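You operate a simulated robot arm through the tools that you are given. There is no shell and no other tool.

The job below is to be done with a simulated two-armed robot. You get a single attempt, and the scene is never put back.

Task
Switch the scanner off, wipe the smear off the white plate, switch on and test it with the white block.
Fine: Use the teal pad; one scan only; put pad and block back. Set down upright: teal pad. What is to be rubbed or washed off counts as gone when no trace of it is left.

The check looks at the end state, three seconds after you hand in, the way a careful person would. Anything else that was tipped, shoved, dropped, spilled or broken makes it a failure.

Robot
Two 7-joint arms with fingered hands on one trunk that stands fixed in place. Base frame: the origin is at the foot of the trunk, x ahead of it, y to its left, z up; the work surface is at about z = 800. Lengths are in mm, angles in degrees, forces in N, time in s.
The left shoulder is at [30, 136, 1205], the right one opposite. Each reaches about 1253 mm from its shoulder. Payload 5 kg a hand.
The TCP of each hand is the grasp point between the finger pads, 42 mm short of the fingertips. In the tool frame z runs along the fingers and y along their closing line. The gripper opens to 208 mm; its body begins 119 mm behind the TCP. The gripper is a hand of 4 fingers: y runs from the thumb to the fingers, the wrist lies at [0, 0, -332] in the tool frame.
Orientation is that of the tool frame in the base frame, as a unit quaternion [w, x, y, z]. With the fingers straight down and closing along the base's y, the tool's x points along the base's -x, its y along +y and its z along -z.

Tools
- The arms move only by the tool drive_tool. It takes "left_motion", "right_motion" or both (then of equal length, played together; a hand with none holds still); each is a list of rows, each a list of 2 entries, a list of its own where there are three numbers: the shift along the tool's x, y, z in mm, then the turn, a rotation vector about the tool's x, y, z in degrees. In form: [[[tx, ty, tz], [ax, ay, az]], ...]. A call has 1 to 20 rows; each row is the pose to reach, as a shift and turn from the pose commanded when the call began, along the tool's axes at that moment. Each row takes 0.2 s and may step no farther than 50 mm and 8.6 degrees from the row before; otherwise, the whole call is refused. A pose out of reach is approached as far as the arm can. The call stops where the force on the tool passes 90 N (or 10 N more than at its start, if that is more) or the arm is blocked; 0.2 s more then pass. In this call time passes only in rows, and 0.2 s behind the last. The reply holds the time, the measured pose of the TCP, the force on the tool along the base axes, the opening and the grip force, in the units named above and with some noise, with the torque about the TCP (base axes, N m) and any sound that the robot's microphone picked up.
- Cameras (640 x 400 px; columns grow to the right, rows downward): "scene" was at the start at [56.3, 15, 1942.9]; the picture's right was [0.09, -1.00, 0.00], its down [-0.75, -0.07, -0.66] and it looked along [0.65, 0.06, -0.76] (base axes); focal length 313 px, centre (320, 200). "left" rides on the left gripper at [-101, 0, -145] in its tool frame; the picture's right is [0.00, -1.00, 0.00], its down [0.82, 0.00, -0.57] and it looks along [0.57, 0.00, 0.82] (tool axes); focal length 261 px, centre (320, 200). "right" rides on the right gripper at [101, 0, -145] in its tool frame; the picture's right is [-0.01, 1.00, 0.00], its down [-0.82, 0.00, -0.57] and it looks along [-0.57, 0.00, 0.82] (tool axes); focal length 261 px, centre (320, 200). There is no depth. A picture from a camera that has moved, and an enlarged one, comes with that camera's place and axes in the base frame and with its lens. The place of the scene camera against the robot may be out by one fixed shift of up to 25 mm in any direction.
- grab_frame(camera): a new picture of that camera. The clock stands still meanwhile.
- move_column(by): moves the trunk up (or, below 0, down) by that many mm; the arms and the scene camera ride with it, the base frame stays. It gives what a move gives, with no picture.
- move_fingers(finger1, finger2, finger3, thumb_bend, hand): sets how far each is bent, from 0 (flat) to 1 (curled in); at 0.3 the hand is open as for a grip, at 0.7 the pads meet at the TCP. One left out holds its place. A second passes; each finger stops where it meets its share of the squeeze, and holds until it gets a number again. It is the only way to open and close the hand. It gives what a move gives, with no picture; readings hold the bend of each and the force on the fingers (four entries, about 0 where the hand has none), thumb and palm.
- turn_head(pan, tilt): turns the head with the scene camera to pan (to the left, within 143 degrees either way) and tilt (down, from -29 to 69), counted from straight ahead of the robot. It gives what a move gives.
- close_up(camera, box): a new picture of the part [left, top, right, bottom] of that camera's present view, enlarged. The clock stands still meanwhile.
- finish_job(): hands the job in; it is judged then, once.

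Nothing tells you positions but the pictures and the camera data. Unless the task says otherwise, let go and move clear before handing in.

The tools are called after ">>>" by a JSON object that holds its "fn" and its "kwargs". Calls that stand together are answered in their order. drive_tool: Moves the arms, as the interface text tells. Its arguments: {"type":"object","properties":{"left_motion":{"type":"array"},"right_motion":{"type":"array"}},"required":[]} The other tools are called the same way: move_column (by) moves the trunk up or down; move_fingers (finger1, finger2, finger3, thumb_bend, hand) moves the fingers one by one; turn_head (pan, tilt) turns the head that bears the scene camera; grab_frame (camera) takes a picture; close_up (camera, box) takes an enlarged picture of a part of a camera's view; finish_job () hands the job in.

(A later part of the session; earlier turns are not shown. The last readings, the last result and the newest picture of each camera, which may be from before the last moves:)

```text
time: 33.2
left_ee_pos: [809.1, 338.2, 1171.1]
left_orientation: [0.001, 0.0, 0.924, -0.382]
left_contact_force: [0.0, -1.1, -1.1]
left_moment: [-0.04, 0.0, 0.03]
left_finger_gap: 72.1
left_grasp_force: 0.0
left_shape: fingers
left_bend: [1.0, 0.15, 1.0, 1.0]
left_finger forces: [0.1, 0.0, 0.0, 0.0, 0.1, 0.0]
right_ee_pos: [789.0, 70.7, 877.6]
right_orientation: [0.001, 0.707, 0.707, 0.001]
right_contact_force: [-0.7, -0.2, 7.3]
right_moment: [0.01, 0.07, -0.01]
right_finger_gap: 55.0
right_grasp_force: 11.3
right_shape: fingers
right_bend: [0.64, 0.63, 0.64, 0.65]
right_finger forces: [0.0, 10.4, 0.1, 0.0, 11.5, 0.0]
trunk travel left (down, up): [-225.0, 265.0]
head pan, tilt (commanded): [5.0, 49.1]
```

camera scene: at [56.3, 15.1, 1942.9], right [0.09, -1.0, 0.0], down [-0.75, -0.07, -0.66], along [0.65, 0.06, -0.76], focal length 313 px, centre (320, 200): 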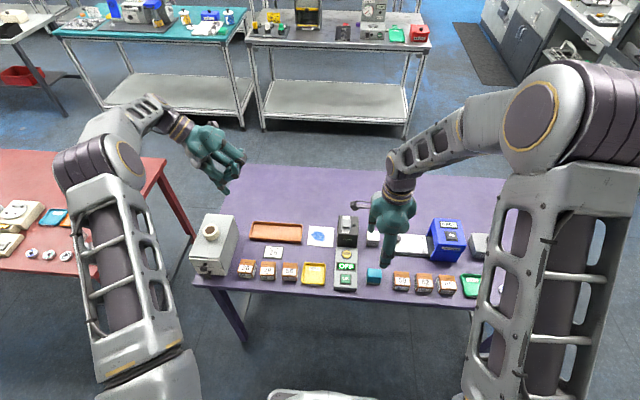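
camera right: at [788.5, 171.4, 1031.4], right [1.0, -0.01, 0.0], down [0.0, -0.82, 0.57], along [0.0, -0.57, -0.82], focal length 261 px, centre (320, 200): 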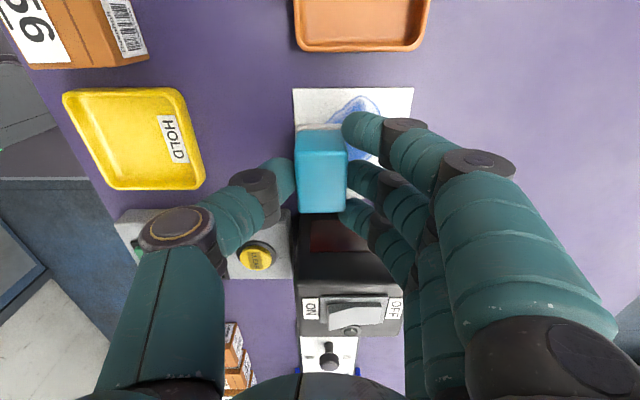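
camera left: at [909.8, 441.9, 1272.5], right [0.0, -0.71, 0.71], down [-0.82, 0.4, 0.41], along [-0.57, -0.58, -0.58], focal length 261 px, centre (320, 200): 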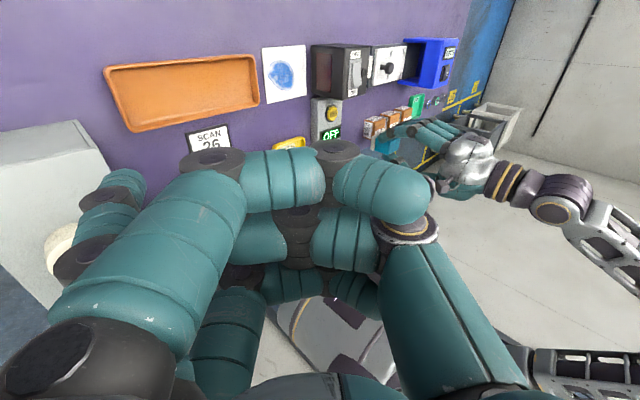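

Contact at ~7 N. I'll make a short trial stroke and check that the plate stays put and the smear comes off.

>>> {"fn": "drive_tool", "kwargs": {"right_motion": [[[0, 8, 0], [0, 0, 0]], [[0, 16, 0], [0, 0, 0]], [[0, 24, 0], [0, 0, 0]]]}}

>>> {"fn": "close_up", "kwargs": {"camera": "left", "box": [240, 20, 368, 100]}}

>>> {"fn": "close_up", "kwargs": {"camera": "right", "box": [256, 60, 448, 200]}}

>>> {"fn": "close_up", "kwargs": {"camera": "scene", "box": [270, 200, 366, 260]}}

```text
time: 34.0
left_ee_pos: [811.7, 338.0, 1170.9]
left_orientation: [0.0, 0.0, 0.924, -0.383]
left_contact_force: [0.3, -0.4, -0.1]
left_moment: [-0.05, 0.03, -0.04]
left_finger_gap: 72.1
left_grasp_force: 0.0
left_shape: fingers
left_bend: [1.0, 0.15, 1.0, 1.0]
left_finger forces: [0.0, 0.0, 0.1, 0.0, 0.0, 0.0]
right_ee_pos: [811.7, 70.2, 876.2]
right_orientation: [0.0, 0.707, 0.707, 0.0]
right_contact_force: [-3.4, 0.3, 11.8]
right_moment: [0.02, 0.2, 0.01]
right_finger_gap: 55.5
right_grasp_force: 11.2
right_shape: fingers
right_bend: [0.64, 0.64, 0.64, 0.65]
right_finger forces: [0.0, 9.5, 0.0, 0.0, 13.5, 0.0]
trunk travel left (down, up): [-225.0, 265.0]
head pan, tilt (commanded): [5.0, 49.1]
```

```text
5.00 times, centred on (304, 60) of left
camera zoom: at [910.4, 441.5, 1271.9], right [0.0, -0.71, 0.71], down [-0.82, 0.4, 0.41], along [-0.57, -0.58, -0.58], focal length 1303 px, centre (400, 900)
```

zoom: 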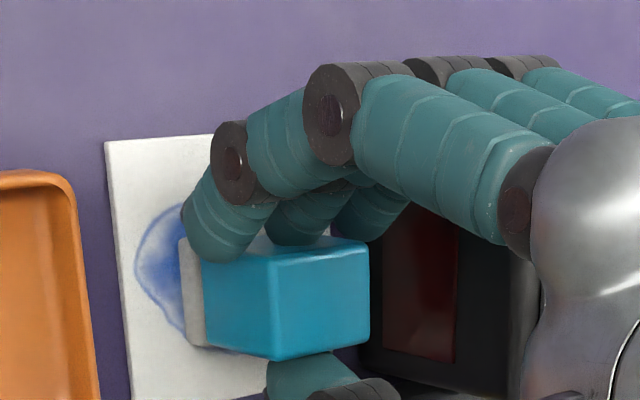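

```text
2.86 times, centred on (352, 130) of right
camera zoom: at [812.8, 170.7, 1022.5], right [1.0, 0.0, 0.0], down [0.0, -0.82, 0.57], along [0.0, -0.57, -0.82], focal length 745 px, centre (229, 400)
```

zoom: 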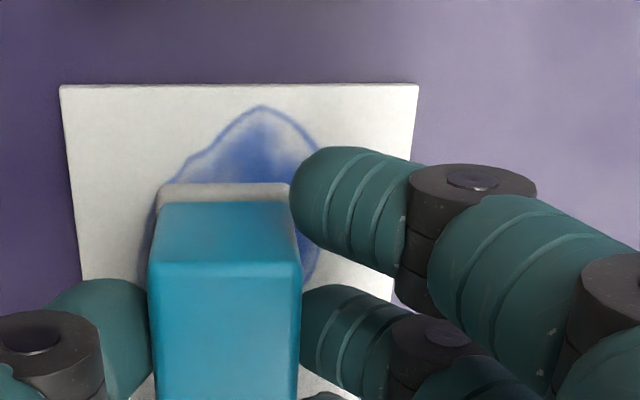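

```text
6.67 times, centred on (318, 230) of scene
camera zoom: at [55.4, 15.2, 1943.0], right [0.09, -1.0, 0.0], down [-0.75, -0.07, -0.66], along [0.65, 0.06, -0.76], focal length 2085 px, centre (333, 0)
```

zoom: 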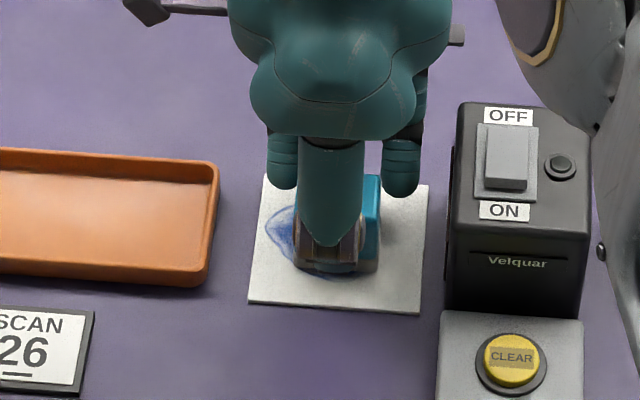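

The plate stays put and the smear is wiping off where the pad passed. Now a series of overlapping strokes across the smear.

>>> {"fn": "drive_tool", "kwargs": {"right_motion": [[[-4, 12, 0], [0, 0, 0]], [[-4, 24, 0], [0, 0, 0]], [[-4, 35, 0], [0, 0, 0]], [[-4, 22, 0], [0, 0, 0]], [[-4, 9, 0], [0, 0, 0]], [[-4, -4, 0], [0, 0, 0]], [[-4, -17, 0], [0, 0, 0]], [[-4, -25, 0], [0, 0, 0]], [[8, -25, 0], [0, 0, 0]], [[8, -12, 0], [0, 0, 0]], [[8, 1, 0], [0, 0, 0]], [[8, 14, 0], [0, 0, 0]], [[8, 27, 0], [0, 0, 0]], [[8, 35, 0], [0, 0, 0]], [[18, 35, 0], [0, 0, 0]], [[18, 22, 0], [0, 0, 0]], [[18, 9, 0], [0, 0, 0]], [[18, -4, 0], [0, 0, 0]], [[18, -17, 0], [0, 0, 0]], [[18, -25, 0], [0, 0, 0]]]}}

>>> {"fn": "close_up", "kwargs": {"camera": "left", "box": [240, 20, 368, 100]}}

>>> {"fn": "close_up", "kwargs": {"camera": "right", "box": [256, 60, 448, 200]}}

>>> {"fn": "close_up", "kwargs": {"camera": "scene", "box": [270, 200, 366, 260]}}

```text
time: 38.2
left_ee_pos: [810.5, 338.5, 1170.8]
left_orientation: [-0.001, 0.0, 0.924, -0.382]
left_contact_force: [-0.1, 0.3, 0.0]
left_moment: [0.0, -0.01, 0.01]
left_finger_gap: 72.2
left_grasp_force: 0.0
left_shape: fingers
left_bend: [1.0, 0.15, 1.0, 1.0]
left_finger forces: [0.0, 0.0, 0.1, 0.0, 0.0, 0.1]
right_ee_pos: [788.6, 89.0, 876.4]
right_orientation: [0.0, 0.708, 0.707, 0.001]
right_contact_force: [3.7, 0.0, 9.0]
right_moment: [0.0, -0.17, 0.02]
right_finger_gap: 54.9
right_grasp_force: 11.3
right_shape: fingers
right_bend: [0.64, 0.63, 0.64, 0.65]
right_finger forces: [0.1, 12.7, 0.1, 0.0, 9.2, 0.1]
trunk travel left (down, up): [-225.0, 265.0]
head pan, tilt (commanded): [5.0, 49.1]
```

```text
5.00 times, centred on (304, 60) of left
camera zoom: at [910.6, 441.5, 1271.8], right [0.0, -0.71, 0.71], down [-0.82, 0.4, 0.41], along [-0.57, -0.58, -0.58], focal length 1303 px, centre (400, 900)
```

zoom: 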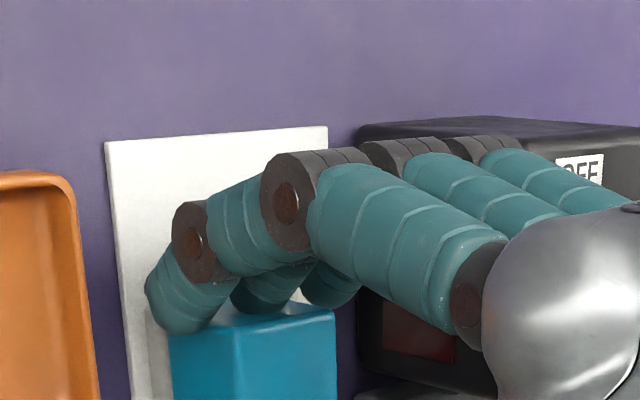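

```text
2.86 times, centred on (352, 130) of right
camera zoom: at [790.2, 189.7, 1021.9], right [1.0, -0.01, 0.0], down [-0.01, -0.82, 0.57], along [0.0, -0.57, -0.82], focal length 745 px, centre (229, 400)
```

zoom: 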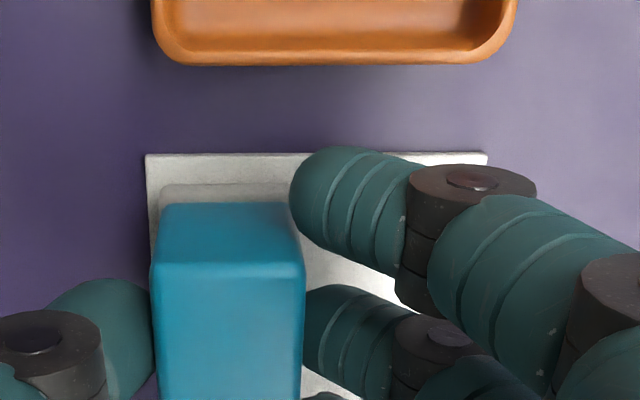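

```text
6.67 times, centred on (318, 230) of scene
camera zoom: at [55.6, 15.2, 1943.0], right [0.09, -1.0, 0.0], down [-0.75, -0.07, -0.66], along [0.65, 0.06, -0.76], focal length 2085 px, centre (333, 0)
```

zoom: 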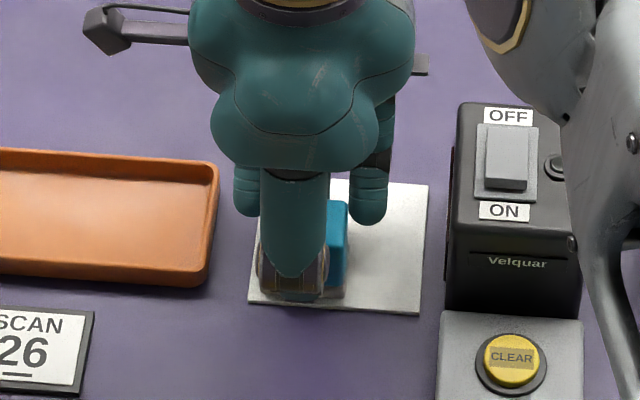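

The smear appears gone; the plate hasn't moved. I'll do one more full pass to leave no trace, then lift and inspect.

>>> {"fn": "drive_tool", "kwargs": {"right_motion": [[[6, 0, 0], [0, 0, 0]], [[6, 13, 0], [0, 0, 0]], [[6, 26, 0], [0, 0, 0]], [[6, 39, 0], [0, 0, 0]], [[6, 52, 0], [0, 0, 0]], [[6, 60, 0], [0, 0, 0]], [[-6, 60, 0], [0, 0, 0]], [[-6, 47, 0], [0, 0, 0]], [[-6, 34, 0], [0, 0, 0]], [[-6, 21, 0], [0, 0, 0]], [[-6, 8, 0], [0, 0, 0]], [[-6, 0, 0], [0, 0, 0]], [[-18, 0, 0], [0, 0, 0]], [[-18, 13, 0], [0, 0, 0]], [[-18, 26, 0], [0, 0, 0]], [[-18, 39, 0], [0, 0, 0]], [[-18, 52, 0], [0, 0, 0]], [[-18, 60, 0], [0, 0, 0]], [[-24, 48, 0], [0, 0, 0]], [[-24, 36, 0], [0, 0, 0]]]}}

>>> {"fn": "drive_tool", "kwargs": {"right_motion": [[[0, 0, -10], [0, 0, 0]], [[0, 0, -40], [0, 0, 0]], [[0, 0, -85], [0, 0, 0]], [[0, 0, -130], [0, 0, 0]], [[-10, -45, -132], [0, 0, 0]], [[-20, -90, -132], [0, 0, 0]], [[-30, -135, -132], [0, 0, 0]]]}}

>>> {"fn": "close_up", "kwargs": {"camera": "left", "box": [240, 20, 368, 100]}}

>>> {"fn": "close_up", "kwargs": {"camera": "scene", "box": [288, 215, 352, 255]}}

>>> {"fn": "grab_frame", "kwargs": {"camera": "right"}}

```text
time: 42.4
left_ee_pos: [811.1, 338.0, 1170.4]
left_orientation: [0.001, 0.0, 0.924, -0.383]
left_contact_force: [-0.6, -0.4, 0.0]
left_moment: [0.0, -0.01, 0.01]
left_finger_gap: 72.4
left_grasp_force: 0.1
left_shape: fingers
left_bend: [1.0, 0.15, 1.0, 1.0]
left_finger forces: [0.0, 0.0, 0.0, 0.0, 0.0, 0.0]
right_ee_pos: [826.3, 64.7, 875.0]
right_orientation: [0.001, 0.707, 0.708, 0.001]
right_contact_force: [2.7, -0.3, 10.1]
right_moment: [-0.03, -0.16, -0.01]
right_finger_gap: 55.3
right_grasp_force: 11.5
right_shape: fingers
right_bend: [0.64, 0.63, 0.64, 0.65]
right_finger forces: [0.1, 12.7, 0.1, 0.0, 10.3, 0.0]
trunk travel left (down, up): [-225.0, 265.0]
head pan, tilt (commanded): [5.0, 49.1]
```

```text
time: 44.0
left_ee_pos: [810.0, 338.1, 1171.5]
left_orientation: [0.0, 0.0, 0.924, -0.383]
left_contact_force: [0.4, 0.1, 0.4]
left_moment: [0.1, -0.07, 0.08]
left_finger_gap: 72.1
left_grasp_force: 0.0
left_shape: fingers
left_bend: [1.0, 0.15, 1.0, 1.0]
left_finger forces: [0.0, 0.0, 0.0, 0.0, 0.0, 0.1]
right_ee_pos: [688.1, 33.6, 1008.5]
right_orientation: [0.0, 0.707, 0.707, 0.001]
right_contact_force: [-1.2, 0.2, 0.1]
right_moment: [0.02, -0.07, -0.01]
right_finger_gap: 55.2
right_grasp_force: 9.3
right_shape: fingers
right_bend: [0.64, 0.64, 0.64, 0.65]
right_finger forces: [0.1, 9.4, 0.0, 0.0, 9.4, 0.0]
trunk travel left (down, up): [-225.0, 265.0]
head pan, tilt (commanded): [5.0, 49.1]
```

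```text
5.00 times, centred on (304, 60) of left
camera zoom: at [909.5, 441.7, 1273.0], right [0.0, -0.71, 0.71], down [-0.82, 0.4, 0.41], along [-0.57, -0.58, -0.58], focal length 1303 px, centre (400, 900)
```

zoom: 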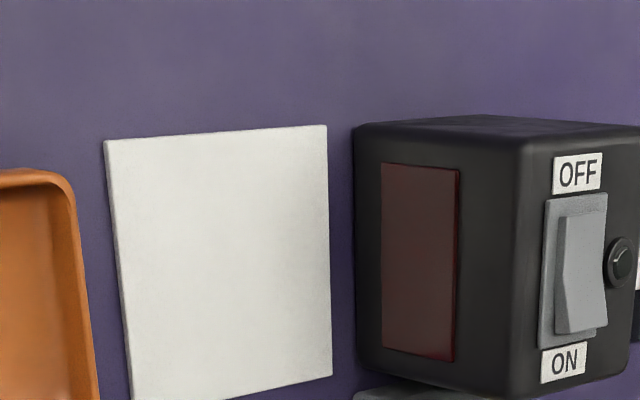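

```text
10.00 times, centred on (320, 235) of scene
camera zoom: at [54.2, 14.9, 1943.0], right [0.09, -1.0, 0.0], down [-0.75, -0.07, -0.66], along [0.65, 0.06, -0.75], focal length 3128 px, centre (320, -150)
```

zoom: 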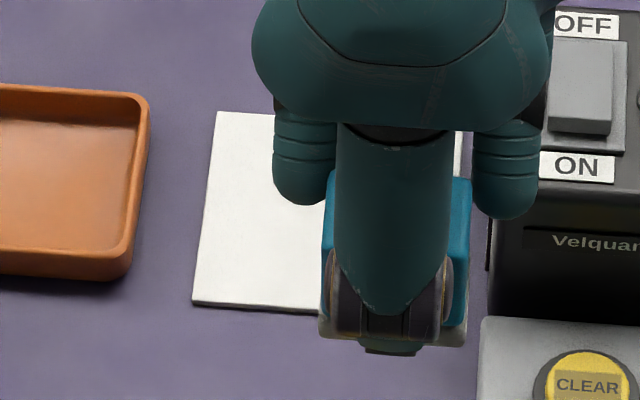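

```text
taken
camera right: at [688.7, 134.4, 1154.1], right [1.0, -0.01, 0.0], down [-0.01, -0.82, 0.57], along [0.0, -0.57, -0.82], focal length 261 px, centre (320, 200)
```

right: 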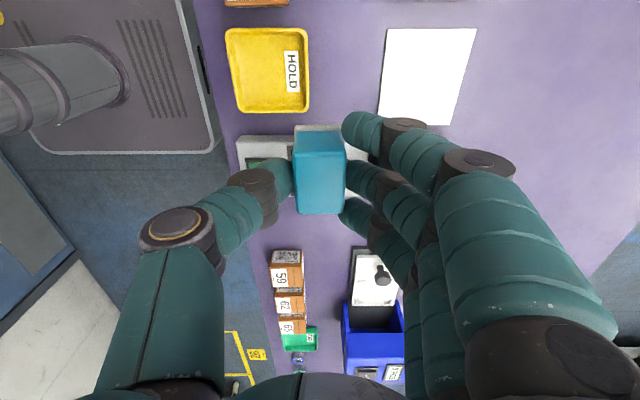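

The plate looks clean. I'll zoom in from both cameras to be sure no trace is left before putting the pad back.

>>> {"fn": "close_up", "kwargs": {"camera": "right", "box": [370, 15, 498, 135]}}

>>> {"fn": "close_up", "kwargs": {"camera": "left", "box": [256, 40, 312, 105]}}

```text
3.33 times, centred on (434, 75) of right
camera zoom: at [688.7, 134.4, 1154.1], right [1.0, -0.01, 0.0], down [-0.01, -0.82, 0.57], along [0.0, -0.57, -0.82], focal length 869 px, centre (-60, 617)
```

zoom: 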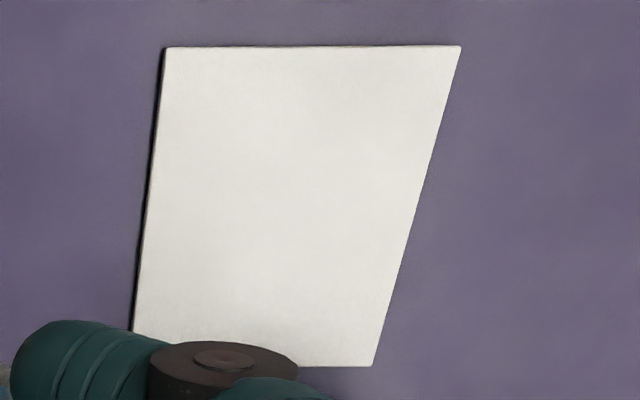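

```text
6.15 times, centred on (284, 72) of left
camera zoom: at [909.5, 441.7, 1273.0], right [0.0, -0.71, 0.71], down [-0.82, 0.4, 0.41], along [-0.57, -0.58, -0.58], focal length 1604 px, centre (542, 985)
```

zoom: 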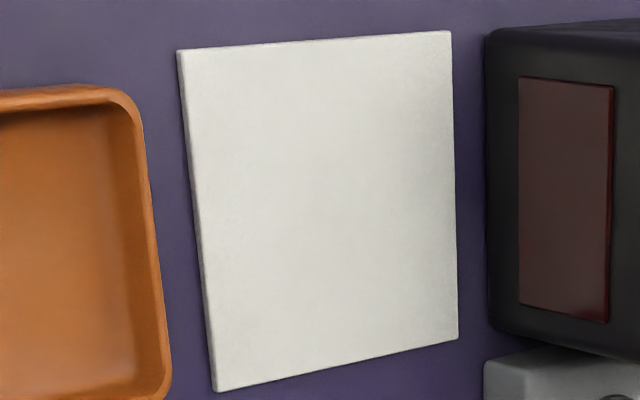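

Plate is spotless. Now I return the pad: move over its original spot (631, −151) and lower to just above the table.

>>> {"fn": "drive_tool", "kwargs": {"right_motion": [[[-40, -12, 0], [0, 0, 0]], [[-80, -24, 0], [0, 0, 0]], [[-120, -36, 0], [0, 0, 0]], [[-155, -48, 0], [0, 0, 0]], [[-184, -57, 0], [0, 0, 0]], [[-184, -57, 40], [0, 0, 0]], [[-184, -57, 80], [0, 0, 0]], [[-184, -57, 105], [0, 0, 0]]]}}

>>> {"fn": "grab_frame", "kwargs": {"camera": "right"}}

>>> {"fn": "close_up", "kwargs": {"camera": "scene", "box": [340, 245, 404, 295]}}

>>> {"fn": "close_up", "kwargs": {"camera": "left", "box": [310, 60, 470, 160]}}

```text
time: 45.8
left_ee_pos: [812.7, 339.0, 1168.9]
left_orientation: [0.0, 0.0, 0.924, -0.384]
left_contact_force: [1.0, 0.0, -0.6]
left_moment: [-0.05, 0.03, -0.05]
left_finger_gap: 72.1
left_grasp_force: 0.0
left_shape: fingers
left_bend: [1.0, 0.15, 1.0, 1.0]
left_finger forces: [0.0, 0.0, 0.0, 0.1, 0.1, 0.0]
right_ee_pos: [634.3, -149.6, 900.5]
right_orientation: [0.0, 0.707, 0.708, 0.0]
right_contact_force: [0.4, 0.2, -1.4]
right_moment: [-0.03, 0.08, 0.01]
right_finger_gap: 55.6
right_grasp_force: 9.3
right_shape: fingers
right_bend: [0.64, 0.64, 0.64, 0.65]
right_finger forces: [0.1, 9.2, 0.1, 0.1, 9.1, 0.0]
trunk travel left (down, up): [-225.0, 265.0]
head pan, tilt (commanded): [5.0, 49.1]
```

```text
taken
camera right: at [635.7, -49.2, 1045.5], right [1.0, -0.01, 0.0], down [0.0, -0.82, 0.57], along [0.0, -0.57, -0.82], focal length 261 px, centre (320, 200)
```

right: 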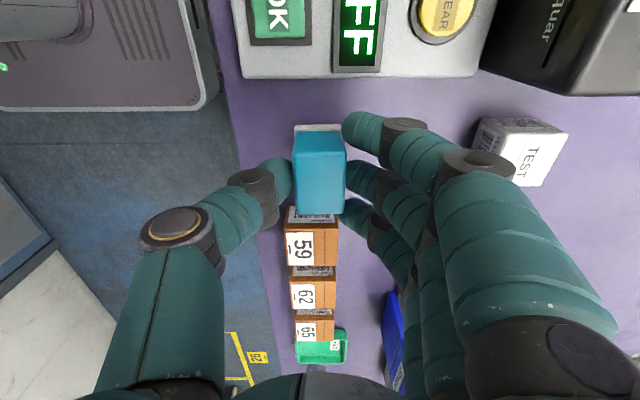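

```text
8.00 times, centred on (372, 270) of scene
camera zoom: at [57.4, 15.5, 1942.8], right [0.09, -1.0, 0.0], down [-0.75, -0.07, -0.65], along [0.65, 0.06, -0.76], focal length 2502 px, centre (-96, -360)
```

zoom: 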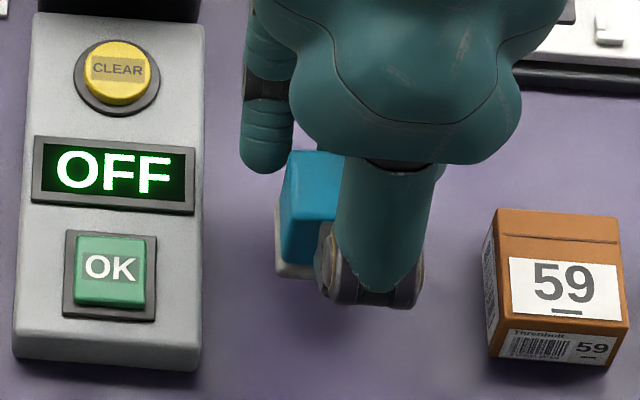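

```text
4.00 times, centred on (390, 110) of left
camera zoom: at [911.8, 441.3, 1270.6], right [0.0, -0.71, 0.71], down [-0.82, 0.4, 0.41], along [-0.57, -0.58, -0.58], focal length 1043 px, centre (40, 560)
```

zoom: 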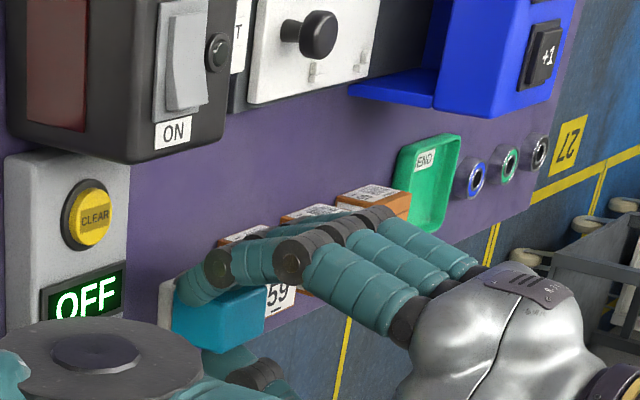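

The pad is over its place, about 3 mm too far forward. I'll correct and lower until it just touches.

>>> {"fn": "drive_tool", "kwargs": {"right_motion": [[[-1, -3, 0], [0, 0, 0]], [[-1, -3, 10], [0, 0, 0]], [[-1, -3, 18], [0, 0, 0]], [[-1, -3, 22], [0, 0, 0]]]}}

>>> {"fn": "close_up", "kwargs": {"camera": "right", "box": [220, 90, 412, 230]}}

```text
time: 46.8
left_ee_pos: [811.1, 338.3, 1169.5]
left_orientation: [0.001, 0.0, 0.924, -0.382]
left_contact_force: [0.3, -0.6, -0.6]
left_moment: [0.01, 0.02, -0.02]
left_finger_gap: 72.1
left_grasp_force: 0.1
left_shape: fingers
left_bend: [1.0, 0.15, 1.0, 1.0]
left_finger forces: [0.0, 0.0, 0.0, 0.0, 0.0, 0.0]
right_ee_pos: [629.5, -150.2, 879.7]
right_orientation: [0.0, 0.707, 0.707, 0.0]
right_contact_force: [0.1, -0.3, -0.4]
right_moment: [0.02, 0.02, 0.03]
right_finger_gap: 55.3
right_grasp_force: 9.4
right_shape: fingers
right_bend: [0.64, 0.64, 0.64, 0.65]
right_finger forces: [0.0, 9.1, 0.0, 0.1, 9.0, 0.1]
trunk travel left (down, up): [-225.0, 265.0]
head pan, tilt (commanded): [5.0, 49.1]
```

```text
2.86 times, centred on (316, 160) of right
camera zoom: at [631.3, -50.3, 1025.1], right [1.0, -0.01, 0.0], down [0.0, -0.82, 0.57], along [0.0, -0.57, -0.82], focal length 745 px, centre (331, 314)
```

zoom: 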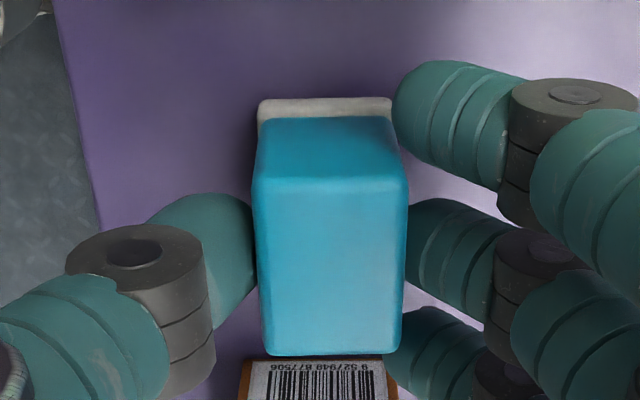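

>>> {"fn": "drive_tool", "kwargs": {"right_motion": [[[0, 1.5, 1], [0, 0, 0]], [[0, 1.5, 3], [0, 0, 0]], [[0, 1.5, 4], [0, 0, 0]]]}}

```text
time: 47.6
left_ee_pos: [811.2, 338.4, 1169.9]
left_orientation: [-0.001, 0.001, 0.924, -0.383]
left_contact_force: [0.0, -0.4, 0.1]
left_moment: [0.01, 0.01, 0.0]
left_finger_gap: 72.2
left_grasp_force: 0.2
left_shape: fingers
left_bend: [1.0, 0.15, 1.0, 1.0]
left_finger forces: [0.0, 0.0, 0.1, 0.1, 0.0, 0.0]
right_ee_pos: [630.8, -150.7, 876.1]
right_orientation: [0.0, 0.707, 0.707, 0.0]
right_contact_force: [0.2, -0.4, -1.0]
right_moment: [-0.02, 0.01, 0.01]
right_finger_gap: 55.4
right_grasp_force: 9.2
right_shape: fingers
right_bend: [0.64, 0.64, 0.64, 0.65]
right_finger forces: [0.0, 9.2, 0.0, 0.0, 9.1, 0.1]
trunk travel left (down, up): [-225.0, 265.0]
head pan, tilt (commanded): [5.0, 49.1]
```

>>> {"fn": "drive_tool", "kwargs": {"right_motion": [[[0, 0, 1], [0, 0, 0]], [[0, 0, 2], [0, 0, 0]]]}}

```text
time: 48.2
left_ee_pos: [811.6, 338.2, 1169.7]
left_orientation: [0.0, -0.001, 0.924, -0.383]
left_contact_force: [0.3, 0.2, 0.4]
left_moment: [0.0, -0.02, 0.01]
left_finger_gap: 72.3
left_grasp_force: 0.0
left_shape: fingers
left_bend: [1.0, 0.15, 1.0, 1.0]
left_finger forces: [0.1, 0.0, 0.0, 0.0, 0.1, 0.0]
right_ee_pos: [631.7, -150.7, 875.3]
right_orientation: [0.0, 0.707, 0.707, 0.0]
right_contact_force: [0.7, -0.1, -0.6]
right_moment: [0.0, 0.02, -0.01]
right_finger_gap: 55.5
right_grasp_force: 9.3
right_shape: fingers
right_bend: [0.64, 0.64, 0.64, 0.65]
right_finger forces: [0.1, 9.2, 0.0, 0.0, 9.1, 0.1]
trunk travel left (down, up): [-225.0, 265.0]
head pan, tilt (commanded): [5.0, 49.1]
```

>>> {"fn": "drive_tool", "kwargs": {"right_motion": [[[0, 0, 1], [0, 0, 0]], [[0, 0, 2], [0, 0, 0]]]}}

>>> {"fn": "close_up", "kwargs": {"camera": "right", "box": [220, 90, 412, 230]}}

```text
time: 48.8
left_ee_pos: [810.3, 338.3, 1170.2]
left_orientation: [0.0, -0.001, 0.924, -0.383]
left_contact_force: [-0.2, -0.1, 0.3]
left_moment: [0.01, -0.01, 0.0]
left_finger_gap: 72.3
left_grasp_force: 0.0
left_shape: fingers
left_bend: [1.0, 0.15, 1.0, 1.0]
left_finger forces: [0.0, 0.0, 0.0, 0.0, 0.0, 0.1]
right_ee_pos: [630.7, -151.4, 872.3]
right_orientation: [0.0, 0.707, 0.707, 0.001]
right_contact_force: [0.6, -0.1, -0.2]
right_moment: [-0.02, 0.01, 0.01]
right_finger_gap: 55.1
right_grasp_force: 9.1
right_shape: fingers
right_bend: [0.64, 0.64, 0.64, 0.65]
right_finger forces: [0.0, 9.1, 0.1, 0.1, 9.1, 0.0]
trunk travel left (down, up): [-225.0, 265.0]
head pan, tilt (commanded): [5.0, 49.1]
```

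```text
2.86 times, centred on (316, 160) of right
camera zoom: at [632.4, -50.5, 1018.6], right [1.0, -0.01, 0.0], down [0.0, -0.82, 0.57], along [0.0, -0.57, -0.82], focal length 745 px, centre (331, 314)
```

zoom: 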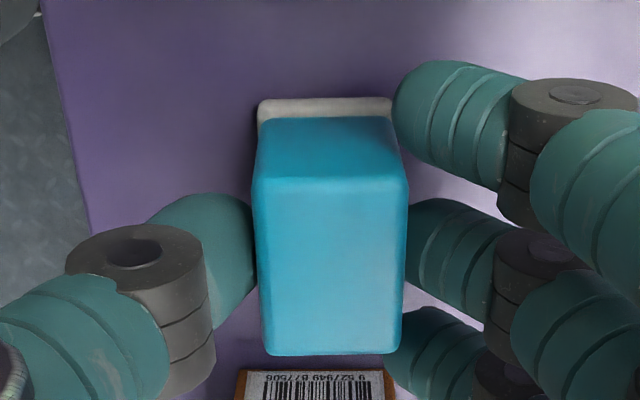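

>>> {"fn": "drive_tool", "kwargs": {"right_motion": [[[0, 0, 0.7], [0, 0, 0]], [[0, 0, 1.4], [0, 0, 0]]]}}

```text
time: 49.4
left_ee_pos: [810.7, 338.6, 1169.6]
left_orientation: [0.001, 0.0, 0.924, -0.383]
left_contact_force: [-0.2, 0.2, -0.9]
left_moment: [-0.01, -0.03, 0.03]
left_finger_gap: 72.3
left_grasp_force: 0.1
left_shape: fingers
left_bend: [1.0, 0.15, 1.0, 1.0]
left_finger forces: [0.1, 0.1, 0.0, 0.0, 0.0, 0.1]
right_ee_pos: [632.2, -149.9, 871.3]
right_orientation: [0.0, 0.707, 0.707, -0.001]
right_contact_force: [0.0, -2.2, 3.4]
right_moment: [-0.02, 0.0, 0.02]
right_finger_gap: 55.6
right_grasp_force: 10.2
right_shape: fingers
right_bend: [0.64, 0.64, 0.64, 0.65]
right_finger forces: [0.0, 9.3, 0.0, 0.0, 10.0, 0.0]
trunk travel left (down, up): [-225.0, 265.0]
head pan, tilt (commanded): [5.0, 49.1]
```

The pad stands on the table (3.4 N). Releasing gradually so it doesn't tip.

>>> {"fn": "move_fingers", "kwargs": {"hand": "right", "finger2": 0.655, "thumb_bend": 0.655}}

>>> {"fn": "move_fingers", "kwargs": {"hand": "right", "finger1": 0.59, "finger2": 0.59, "finger3": 0.59, "thumb_bend": 0.6}}

>>> {"fn": "close_up", "kwargs": {"camera": "right", "box": [220, 90, 412, 230]}}

```text
time: 50.4
left_ee_pos: [810.4, 338.2, 1169.2]
left_orientation: [0.001, 0.0, 0.924, -0.383]
left_contact_force: [-0.1, 0.2, 0.3]
left_moment: [0.04, 0.02, -0.01]
left_finger_gap: 72.0
left_grasp_force: 0.1
left_shape: fingers
left_bend: [1.0, 0.15, 1.0, 1.0]
left_finger forces: [0.0, 0.1, 0.0, 0.1, 0.0, 0.1]
right_ee_pos: [631.5, -150.3, 871.7]
right_orientation: [0.0, 0.707, 0.707, 0.0]
right_contact_force: [-0.3, -1.4, 3.6]
right_moment: [-0.04, 0.01, 0.01]
right_finger_gap: 55.7
right_grasp_force: 4.6
right_shape: fingers
right_bend: [0.64, 0.64, 0.64, 0.64]
right_finger forces: [0.1, 4.0, 0.0, 0.0, 5.1, 0.0]
trunk travel left (down, up): [-225.0, 265.0]
head pan, tilt (commanded): [5.0, 49.1]
```

```text
time: 51.4
left_ee_pos: [810.6, 338.5, 1170.2]
left_orientation: [0.0, 0.0, 0.924, -0.382]
left_contact_force: [0.1, 0.0, 0.2]
left_moment: [0.01, -0.02, 0.0]
left_finger_gap: 72.3
left_grasp_force: 0.1
left_shape: fingers
left_bend: [1.0, 0.15, 1.0, 1.0]
left_finger forces: [0.0, 0.1, 0.1, 0.0, 0.0, 0.1]
right_ee_pos: [630.8, -150.3, 872.9]
right_orientation: [0.0, 0.706, 0.708, 0.0]
right_contact_force: [0.4, 0.2, -0.3]
right_moment: [0.0, -0.01, -0.01]
right_finger_gap: 72.9
right_grasp_force: 0.1
right_shape: fingers
right_bend: [0.59, 0.59, 0.59, 0.6]
right_finger forces: [0.0, 0.0, 0.0, 0.0, 0.1, 0.0]
trunk travel left (down, up): [-225.0, 265.0]
head pan, tilt (commanded): [5.0, 49.1]
```

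```text
2.86 times, centred on (316, 160) of right
camera zoom: at [632.5, -49.5, 1017.4], right [1.0, -0.01, 0.0], down [0.0, -0.82, 0.57], along [0.0, -0.57, -0.82], focal length 745 px, centre (331, 314)
```

zoom: 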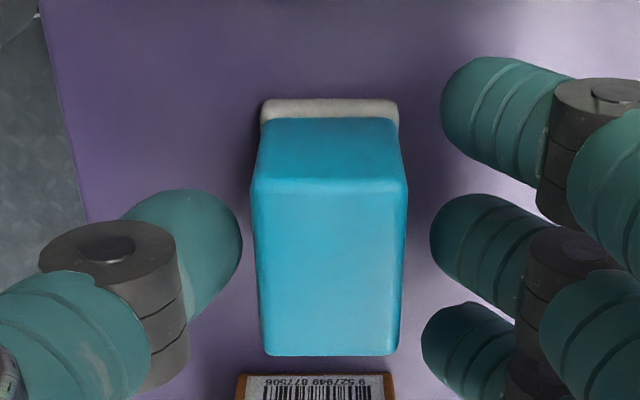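

Pad stands flat at its original spot (within ~1 mm). Opening wider, lifting straight up, and moving over toward the scanner with the poking finger shape for switching on.

>>> {"fn": "move_fingers", "kwargs": {"hand": "right", "finger1": 0.5, "finger2": 0.5, "finger3": 0.5, "thumb_bend": 0.5}}

>>> {"fn": "drive_tool", "kwargs": {"right_motion": [[[0, 0, -30], [0, 0, 0]], [[0, 0, -75], [0, 0, 0]], [[0, 0, -120], [0, 0, 0]], [[0, 0, -165], [0, 0, 0]], [[0, 0, -208], [0, 0, 0]]]}}

>>> {"fn": "close_up", "kwargs": {"camera": "right", "box": [256, 50, 384, 130]}}

>>> {"fn": "close_up", "kwargs": {"camera": "scene", "box": [340, 255, 404, 295]}}

```text
time: 52.4
left_ee_pos: [810.9, 338.5, 1170.6]
left_orientation: [0.0, -0.001, 0.924, -0.383]
left_contact_force: [-1.2, 0.9, -0.5]
left_moment: [-0.01, -0.01, 0.01]
left_finger_gap: 72.1
left_grasp_force: 0.0
left_shape: fingers
left_bend: [1.0, 0.15, 1.0, 1.0]
left_finger forces: [0.0, 0.1, 0.1, 0.0, 0.0, 0.0]
right_ee_pos: [631.9, -149.4, 871.4]
right_orientation: [0.0, 0.707, 0.707, 0.0]
right_contact_force: [-0.1, -0.1, -0.2]
right_moment: [0.03, -0.02, 0.02]
right_finger_gap: 119.9
right_grasp_force: 0.0
right_shape: fingers
right_bend: [0.5, 0.5, 0.5, 0.5]
right_finger forces: [0.1, 0.1, 0.0, 0.0, 0.0, 0.0]
trunk travel left (down, up): [-225.0, 265.0]
head pan, tilt (commanded): [5.0, 49.1]
```

```text
time: 53.6
left_ee_pos: [809.1, 338.8, 1171.5]
left_orientation: [0.001, 0.0, 0.924, -0.382]
left_contact_force: [-1.6, 0.4, 0.4]
left_moment: [0.0, -0.01, 0.03]
left_finger_gap: 72.3
left_grasp_force: 0.0
left_shape: fingers
left_bend: [1.0, 0.15, 1.0, 1.0]
left_finger forces: [0.0, 0.0, 0.1, 0.0, 0.0, 0.0]
right_ee_pos: [630.5, -149.9, 1079.6]
right_orientation: [0.0, 0.707, 0.707, 0.0]
right_contact_force: [-0.9, -0.3, 0.2]
right_moment: [-0.02, -0.15, 0.04]
right_finger_gap: 119.7
right_grasp_force: 0.0
right_shape: fingers
right_bend: [0.5, 0.5, 0.5, 0.5]
right_finger forces: [0.0, 0.1, 0.0, 0.1, 0.0, 0.0]
trunk travel left (down, up): [-225.0, 265.0]
head pan, tilt (commanded): [5.0, 49.1]
```

```text
5.00 times, centred on (320, 90) of right
camera zoom: at [631.9, -49.5, 1225.1], right [1.0, -0.01, 0.0], down [0.0, -0.82, 0.57], along [0.0, -0.57, -0.82], focal length 1303 px, centre (320, 750)
```

zoom: 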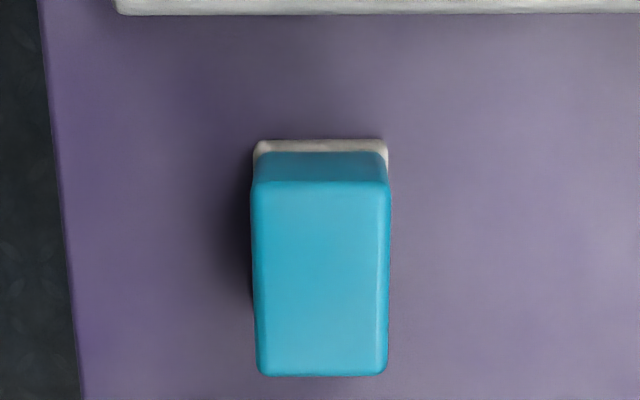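

```text
10.00 times, centred on (372, 275) of scene
camera zoom: at [54.6, 15.5, 1943.0], right [0.09, -1.0, 0.0], down [-0.75, -0.07, -0.66], along [0.65, 0.06, -0.75], focal length 3128 px, centre (-200, -550)
```

zoom: 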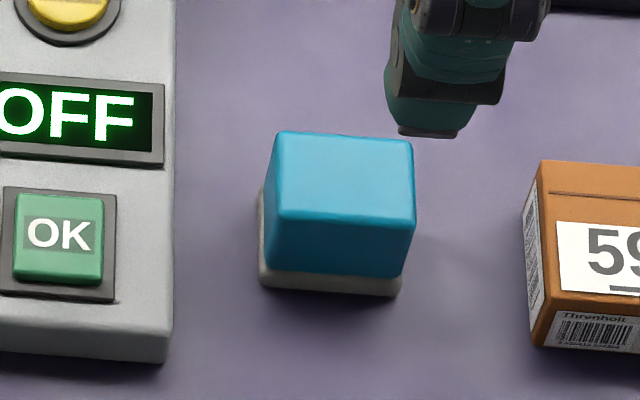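

The pad is back, upright, within a millimetre. Now shaping the poking finger and moving above the ON end of the rocker.

>>> {"fn": "move_fingers", "kwargs": {"hand": "right", "finger1": 0.45, "finger2": 1, "finger3": 1, "thumb_bend": 1}}

>>> {"fn": "drive_tool", "kwargs": {"right_motion": [[[27, 32, 0], [0, 0, 0]], [[54, 64, 0], [0, 0, 0]], [[81, 94.5, 20], [0, 0, 0]], [[81, 94.5, 60], [0, 0, 0]], [[81, 94.5, 90], [0, 0, 0]]]}}

>>> {"fn": "close_up", "kwargs": {"camera": "left", "box": [290, 20, 418, 100]}}

>>> {"fn": "close_up", "kwargs": {"camera": "right", "box": [320, 50, 480, 150]}}

>>> {"fn": "grab_frame", "kwargs": {"camera": "right"}}

```text
time: 54.6
left_ee_pos: [810.8, 337.8, 1170.2]
left_orientation: [0.0, 0.0, 0.924, -0.383]
left_contact_force: [0.1, 0.1, 0.0]
left_moment: [0.02, -0.02, 0.03]
left_finger_gap: 72.2
left_grasp_force: 0.1
left_shape: fingers
left_bend: [1.0, 0.15, 1.0, 1.0]
left_finger forces: [0.0, 0.1, 0.0, 0.0, 0.1, 0.0]
right_ee_pos: [633.3, -151.3, 1079.2]
right_orientation: [0.0, 0.707, 0.707, 0.0]
right_contact_force: [0.4, -0.4, 0.1]
right_moment: [0.01, -0.03, 0.01]
right_finger_gap: 74.2
right_grasp_force: 0.0
right_shape: fingers
right_bend: [0.45, 0.94, 1.0, 1.0]
right_finger forces: [0.0, 0.1, 0.0, 0.0, 0.0, 0.0]
trunk travel left (down, up): [-225.0, 265.0]
head pan, tilt (commanded): [5.0, 49.1]
```

```text
time: 55.8
left_ee_pos: [811.4, 339.4, 1169.6]
left_orientation: [0.0, 0.0, 0.924, -0.382]
left_contact_force: [0.8, 0.3, -0.1]
left_moment: [-0.05, 0.05, -0.06]
left_finger_gap: 72.1
left_grasp_force: 0.0
left_shape: fingers
left_bend: [1.0, 0.15, 1.0, 1.0]
left_finger forces: [0.1, 0.0, 0.0, 0.0, 0.0, 0.0]
right_ee_pos: [723.5, -71.0, 989.7]
right_orientation: [0.0, 0.707, 0.707, 0.001]
right_contact_force: [0.3, 0.2, -0.2]
right_moment: [-0.02, 0.06, 0.01]
right_finger_gap: 74.7
right_grasp_force: 0.2
right_shape: fingers
right_bend: [0.45, 0.95, 1.0, 1.0]
right_finger forces: [0.0, 0.1, 0.1, 0.0, 0.1, 0.1]
trunk travel left (down, up): [-225.0, 265.0]
head pan, tilt (commanded): [5.0, 49.1]
```

```text
5.00 times, centred on (354, 60) of left
camera zoom: at [911.7, 441.8, 1270.4], right [0.01, -0.71, 0.71], down [-0.82, 0.4, 0.41], along [-0.57, -0.58, -0.58], focal length 1303 px, centre (150, 900)
```

zoom: 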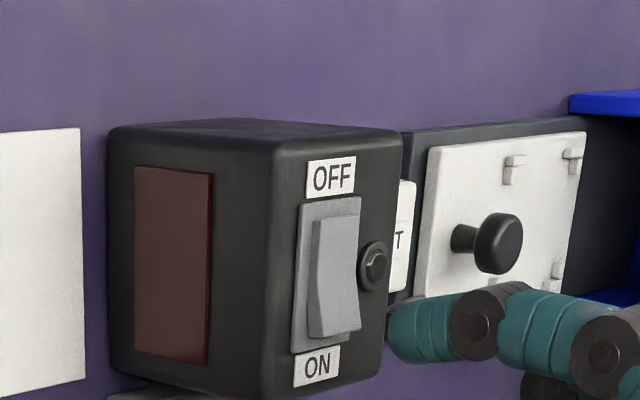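

```text
4.00 times, centred on (400, 100) of right
camera zoom: at [724.3, 30.7, 1134.2], right [1.0, -0.01, 0.0], down [0.0, -0.82, 0.57], along [0.0, -0.57, -0.82], focal length 1043 px, centre (0, 600)
```

zoom: 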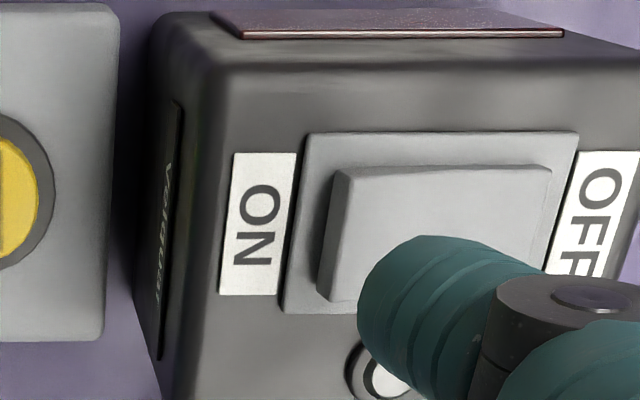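

```text
taken
camera right: at [724.3, 30.7, 1134.2], right [1.0, -0.01, 0.0], down [0.0, -0.82, 0.57], along [0.0, -0.57, -0.82], focal length 261 px, centre (320, 200)
```

right: 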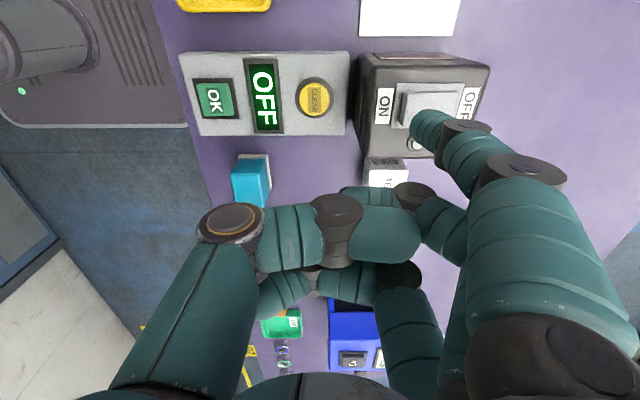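

Tip is above the ON end; I'll shift 4 mm forward and press down in small steps.

>>> {"fn": "drive_tool", "kwargs": {"right_motion": [[[0, 4, 8], [0, 0, 0]], [[0, 4, 16], [0, 0, 0]], [[0, 4, 22], [0, 0, 0]], [[0, 4, 25], [0, 0, 0]]]}}

>>> {"fn": "close_up", "kwargs": {"camera": "left", "box": [290, 20, 418, 100]}}

>>> {"fn": "close_up", "kwargs": {"camera": "right", "box": [320, 50, 480, 150]}}

```text
time: 56.8
left_ee_pos: [810.3, 338.7, 1168.8]
left_orientation: [0.0, 0.0, 0.924, -0.383]
left_contact_force: [0.4, -0.4, -0.3]
left_moment: [-0.03, -0.03, 0.0]
left_finger_gap: 72.3
left_grasp_force: 0.0
left_shape: fingers
left_bend: [1.0, 0.15, 1.0, 1.0]
left_finger forces: [0.1, 0.1, 0.0, 0.0, 0.0, 0.0]
right_ee_pos: [727.9, -68.4, 964.4]
right_orientation: [0.0, 0.707, 0.707, 0.0]
right_contact_force: [0.3, -0.5, -0.1]
right_moment: [0.03, 0.0, 0.0]
right_finger_gap: 75.0
right_grasp_force: 0.0
right_shape: fingers
right_bend: [0.45, 0.95, 1.0, 1.0]
right_finger forces: [0.0, 0.0, 0.0, 0.0, 0.0, 0.0]
trunk travel left (down, up): [-225.0, 265.0]
head pan, tilt (commanded): [5.0, 49.1]
```

```text
5.00 times, centred on (354, 60) of left
camera zoom: at [911.1, 441.5, 1271.3], right [0.0, -0.71, 0.71], down [-0.82, 0.4, 0.41], along [-0.57, -0.58, -0.58], focal length 1303 px, centre (150, 900)
```

zoom: 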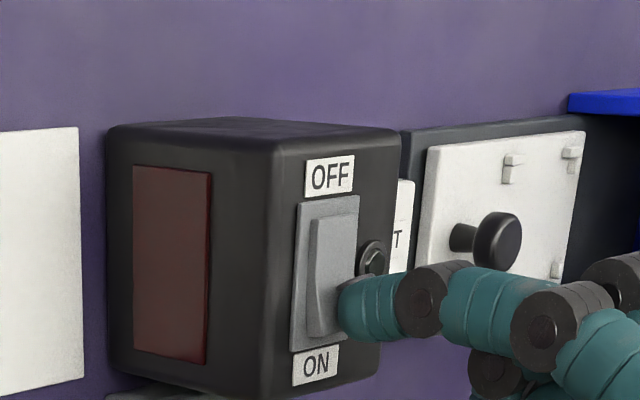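

```text
4.00 times, centred on (400, 100) of right
camera zoom: at [728.6, 31.4, 1109.5], right [1.0, -0.01, 0.0], down [0.0, -0.82, 0.57], along [0.0, -0.57, -0.82], focal length 1043 px, centre (0, 600)
```

zoom: 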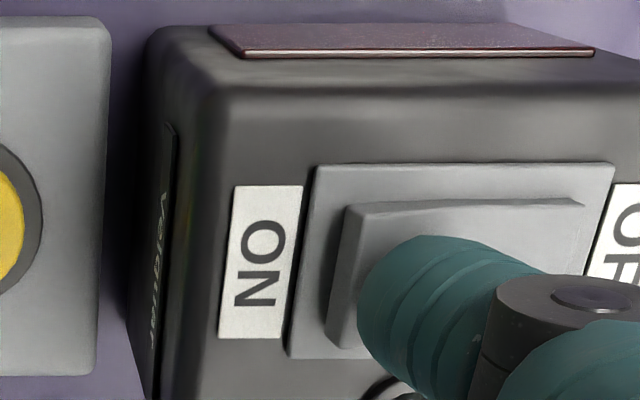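

>>> {"fn": "drive_tool", "kwargs": {"right_motion": [[[0, 0, 2], [0, 0, 0]], [[0, 0, 4], [0, 0, 0]], [[0, 0, 6], [0, 0, 0]]]}}

>>> {"fn": "close_up", "kwargs": {"camera": "left", "box": [290, 20, 418, 100]}}

```text
time: 57.6
left_ee_pos: [808.4, 338.3, 1170.8]
left_orientation: [0.001, 0.001, 0.924, -0.383]
left_contact_force: [-0.1, 0.4, -0.4]
left_moment: [0.02, 0.02, 0.0]
left_finger_gap: 72.1
left_grasp_force: 0.1
left_shape: fingers
left_bend: [1.0, 0.15, 1.0, 1.0]
left_finger forces: [0.1, 0.1, 0.0, 0.0, 0.0, 0.0]
right_ee_pos: [729.2, -69.0, 961.2]
right_orientation: [0.001, 0.707, 0.707, 0.002]
right_contact_force: [-5.2, -2.0, 26.5]
right_moment: [0.76, -1.88, -0.05]
right_finger_gap: 73.7
right_grasp_force: 12.6
right_shape: fingers
right_bend: [0.45, 0.95, 1.0, 1.0]
right_finger forces: [26.1, 0.1, 0.1, 0.1, 0.1, 0.0]
trunk travel left (down, up): [-225.0, 265.0]
head pan, tilt (commanded): [5.0, 49.1]
heard: click
```

```text
5.00 times, centred on (354, 60) of left
camera zoom: at [909.3, 441.3, 1273.0], right [0.0, -0.71, 0.71], down [-0.82, 0.4, 0.41], along [-0.57, -0.58, -0.58], focal length 1303 px, centre (150, 900)
```

zoom: 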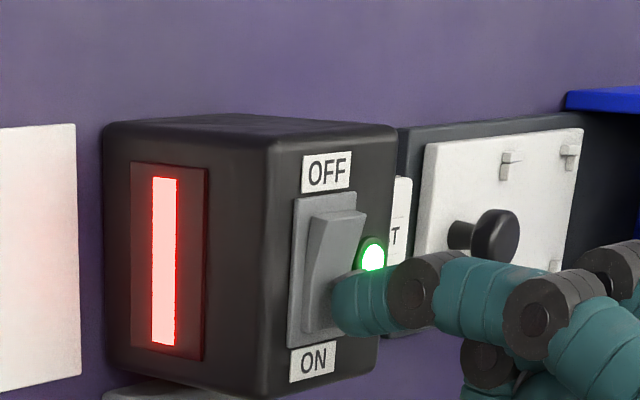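

Click — green LED and red light are on. Lifting off and moving over the white TEST block with the open grip shape.

>>> {"fn": "drive_tool", "kwargs": {"right_motion": [[[0, 0, -20], [0, 0, 0]], [[0, 0, -60], [0, 0, 0]], [[0, 0, -105], [0, 0, 0]], [[0, 0, -125], [0, 0, 0]], [[-27, 27, -125], [0, 0, 0]], [[-54, 54, -125], [0, 0, 0]], [[-81, 82, -125], [0, 0, 0]]]}}

>>> {"fn": "move_fingers", "kwargs": {"hand": "right", "finger1": 0.52, "finger2": 0.52, "finger3": 0.52, "thumb_bend": 0.52}}

>>> {"fn": "grab_frame", "kwargs": {"camera": "right"}}

>>> {"fn": "close_up", "kwargs": {"camera": "right", "box": [256, 40, 384, 140]}}

>>> {"fn": "close_up", "kwargs": {"camera": "scene", "box": [300, 205, 428, 295]}}

```text
time: 59.2
left_ee_pos: [811.6, 336.1, 1170.0]
left_orientation: [-0.001, 0.0, 0.924, -0.383]
left_contact_force: [1.5, -0.8, -0.1]
left_moment: [0.11, 0.07, -0.1]
left_finger_gap: 72.5
left_grasp_force: 0.0
left_shape: fingers
left_bend: [1.0, 0.15, 1.0, 1.0]
left_finger forces: [0.0, 0.0, 0.1, 0.0, 0.0, 0.1]
right_ee_pos: [813.0, -152.3, 1082.7]
right_orientation: [-0.002, 0.707, 0.707, 0.0]
right_contact_force: [0.6, 0.8, -1.1]
right_moment: [-0.02, 0.04, 0.02]
right_finger_gap: 75.1
right_grasp_force: 0.1
right_shape: fingers
right_bend: [0.45, 0.95, 1.0, 1.0]
right_finger forces: [0.0, 0.0, 0.0, 0.0, 0.1, 0.0]
trunk travel left (down, up): [-225.0, 265.0]
head pan, tilt (commanded): [5.0, 49.1]
```

```text
time: 60.2
left_ee_pos: [809.9, 338.7, 1169.2]
left_orientation: [0.0, 0.0, 0.924, -0.383]
left_contact_force: [0.2, 0.1, 0.7]
left_moment: [0.01, -0.01, 0.0]
left_finger_gap: 72.0
left_grasp_force: 0.1
left_shape: fingers
left_bend: [1.0, 0.15, 1.0, 1.0]
left_finger forces: [0.0, 0.0, 0.0, 0.0, 0.0, 0.0]
right_ee_pos: [813.2, -150.3, 1084.2]
right_orientation: [0.0, 0.707, 0.708, 0.0]
right_contact_force: [-0.2, 0.0, 0.4]
right_moment: [0.02, 0.01, -0.03]
right_finger_gap: 110.4
right_grasp_force: 0.0
right_shape: fingers
right_bend: [0.52, 0.52, 0.52, 0.52]
right_finger forces: [0.0, 0.1, 0.1, 0.0, 0.1, 0.0]
trunk travel left (down, up): [-225.0, 265.0]
head pan, tilt (commanded): [5.0, 49.1]
```

```text
taken
camera right: at [813.5, -50.4, 1230.0], right [1.0, -0.01, 0.0], down [0.0, -0.82, 0.57], along [0.0, -0.57, -0.82], focal length 261 px, centre (320, 200)
```

right: 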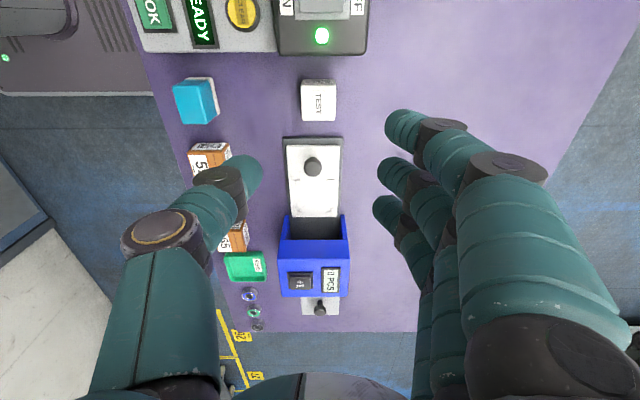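

```text
4.00 times, centred on (320, 90) of right
camera zoom: at [813.5, -50.4, 1230.0], right [1.0, -0.01, 0.0], down [0.0, -0.82, 0.57], along [0.0, -0.57, -0.82], focal length 1043 px, centre (320, 640)
```

zoom: 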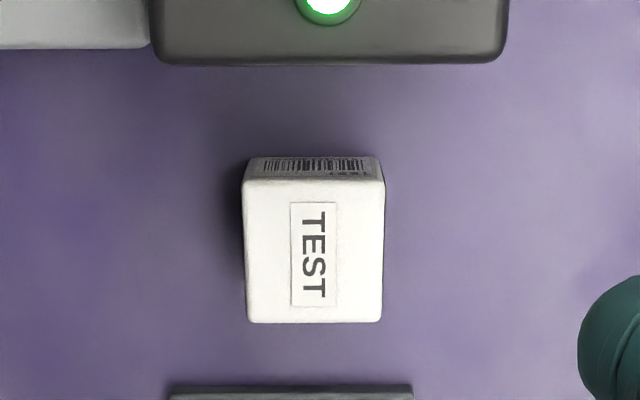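

```text
4.44 times, centred on (364, 250) of scene
camera zoom: at [56.6, 15.1, 1942.9], right [0.09, -1.0, 0.0], down [-0.75, -0.07, -0.65], along [0.65, 0.06, -0.76], focal length 1390 px, centre (124, -22)
```

zoom: 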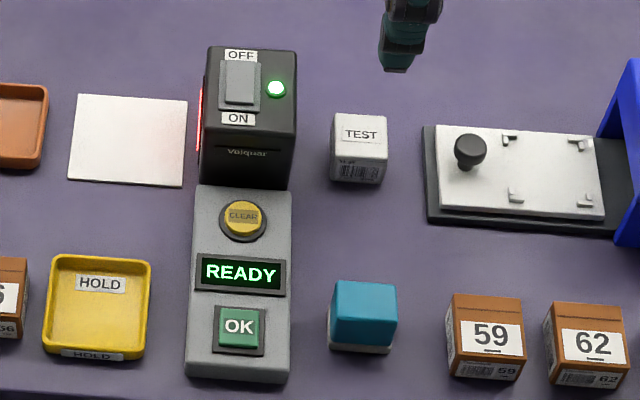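

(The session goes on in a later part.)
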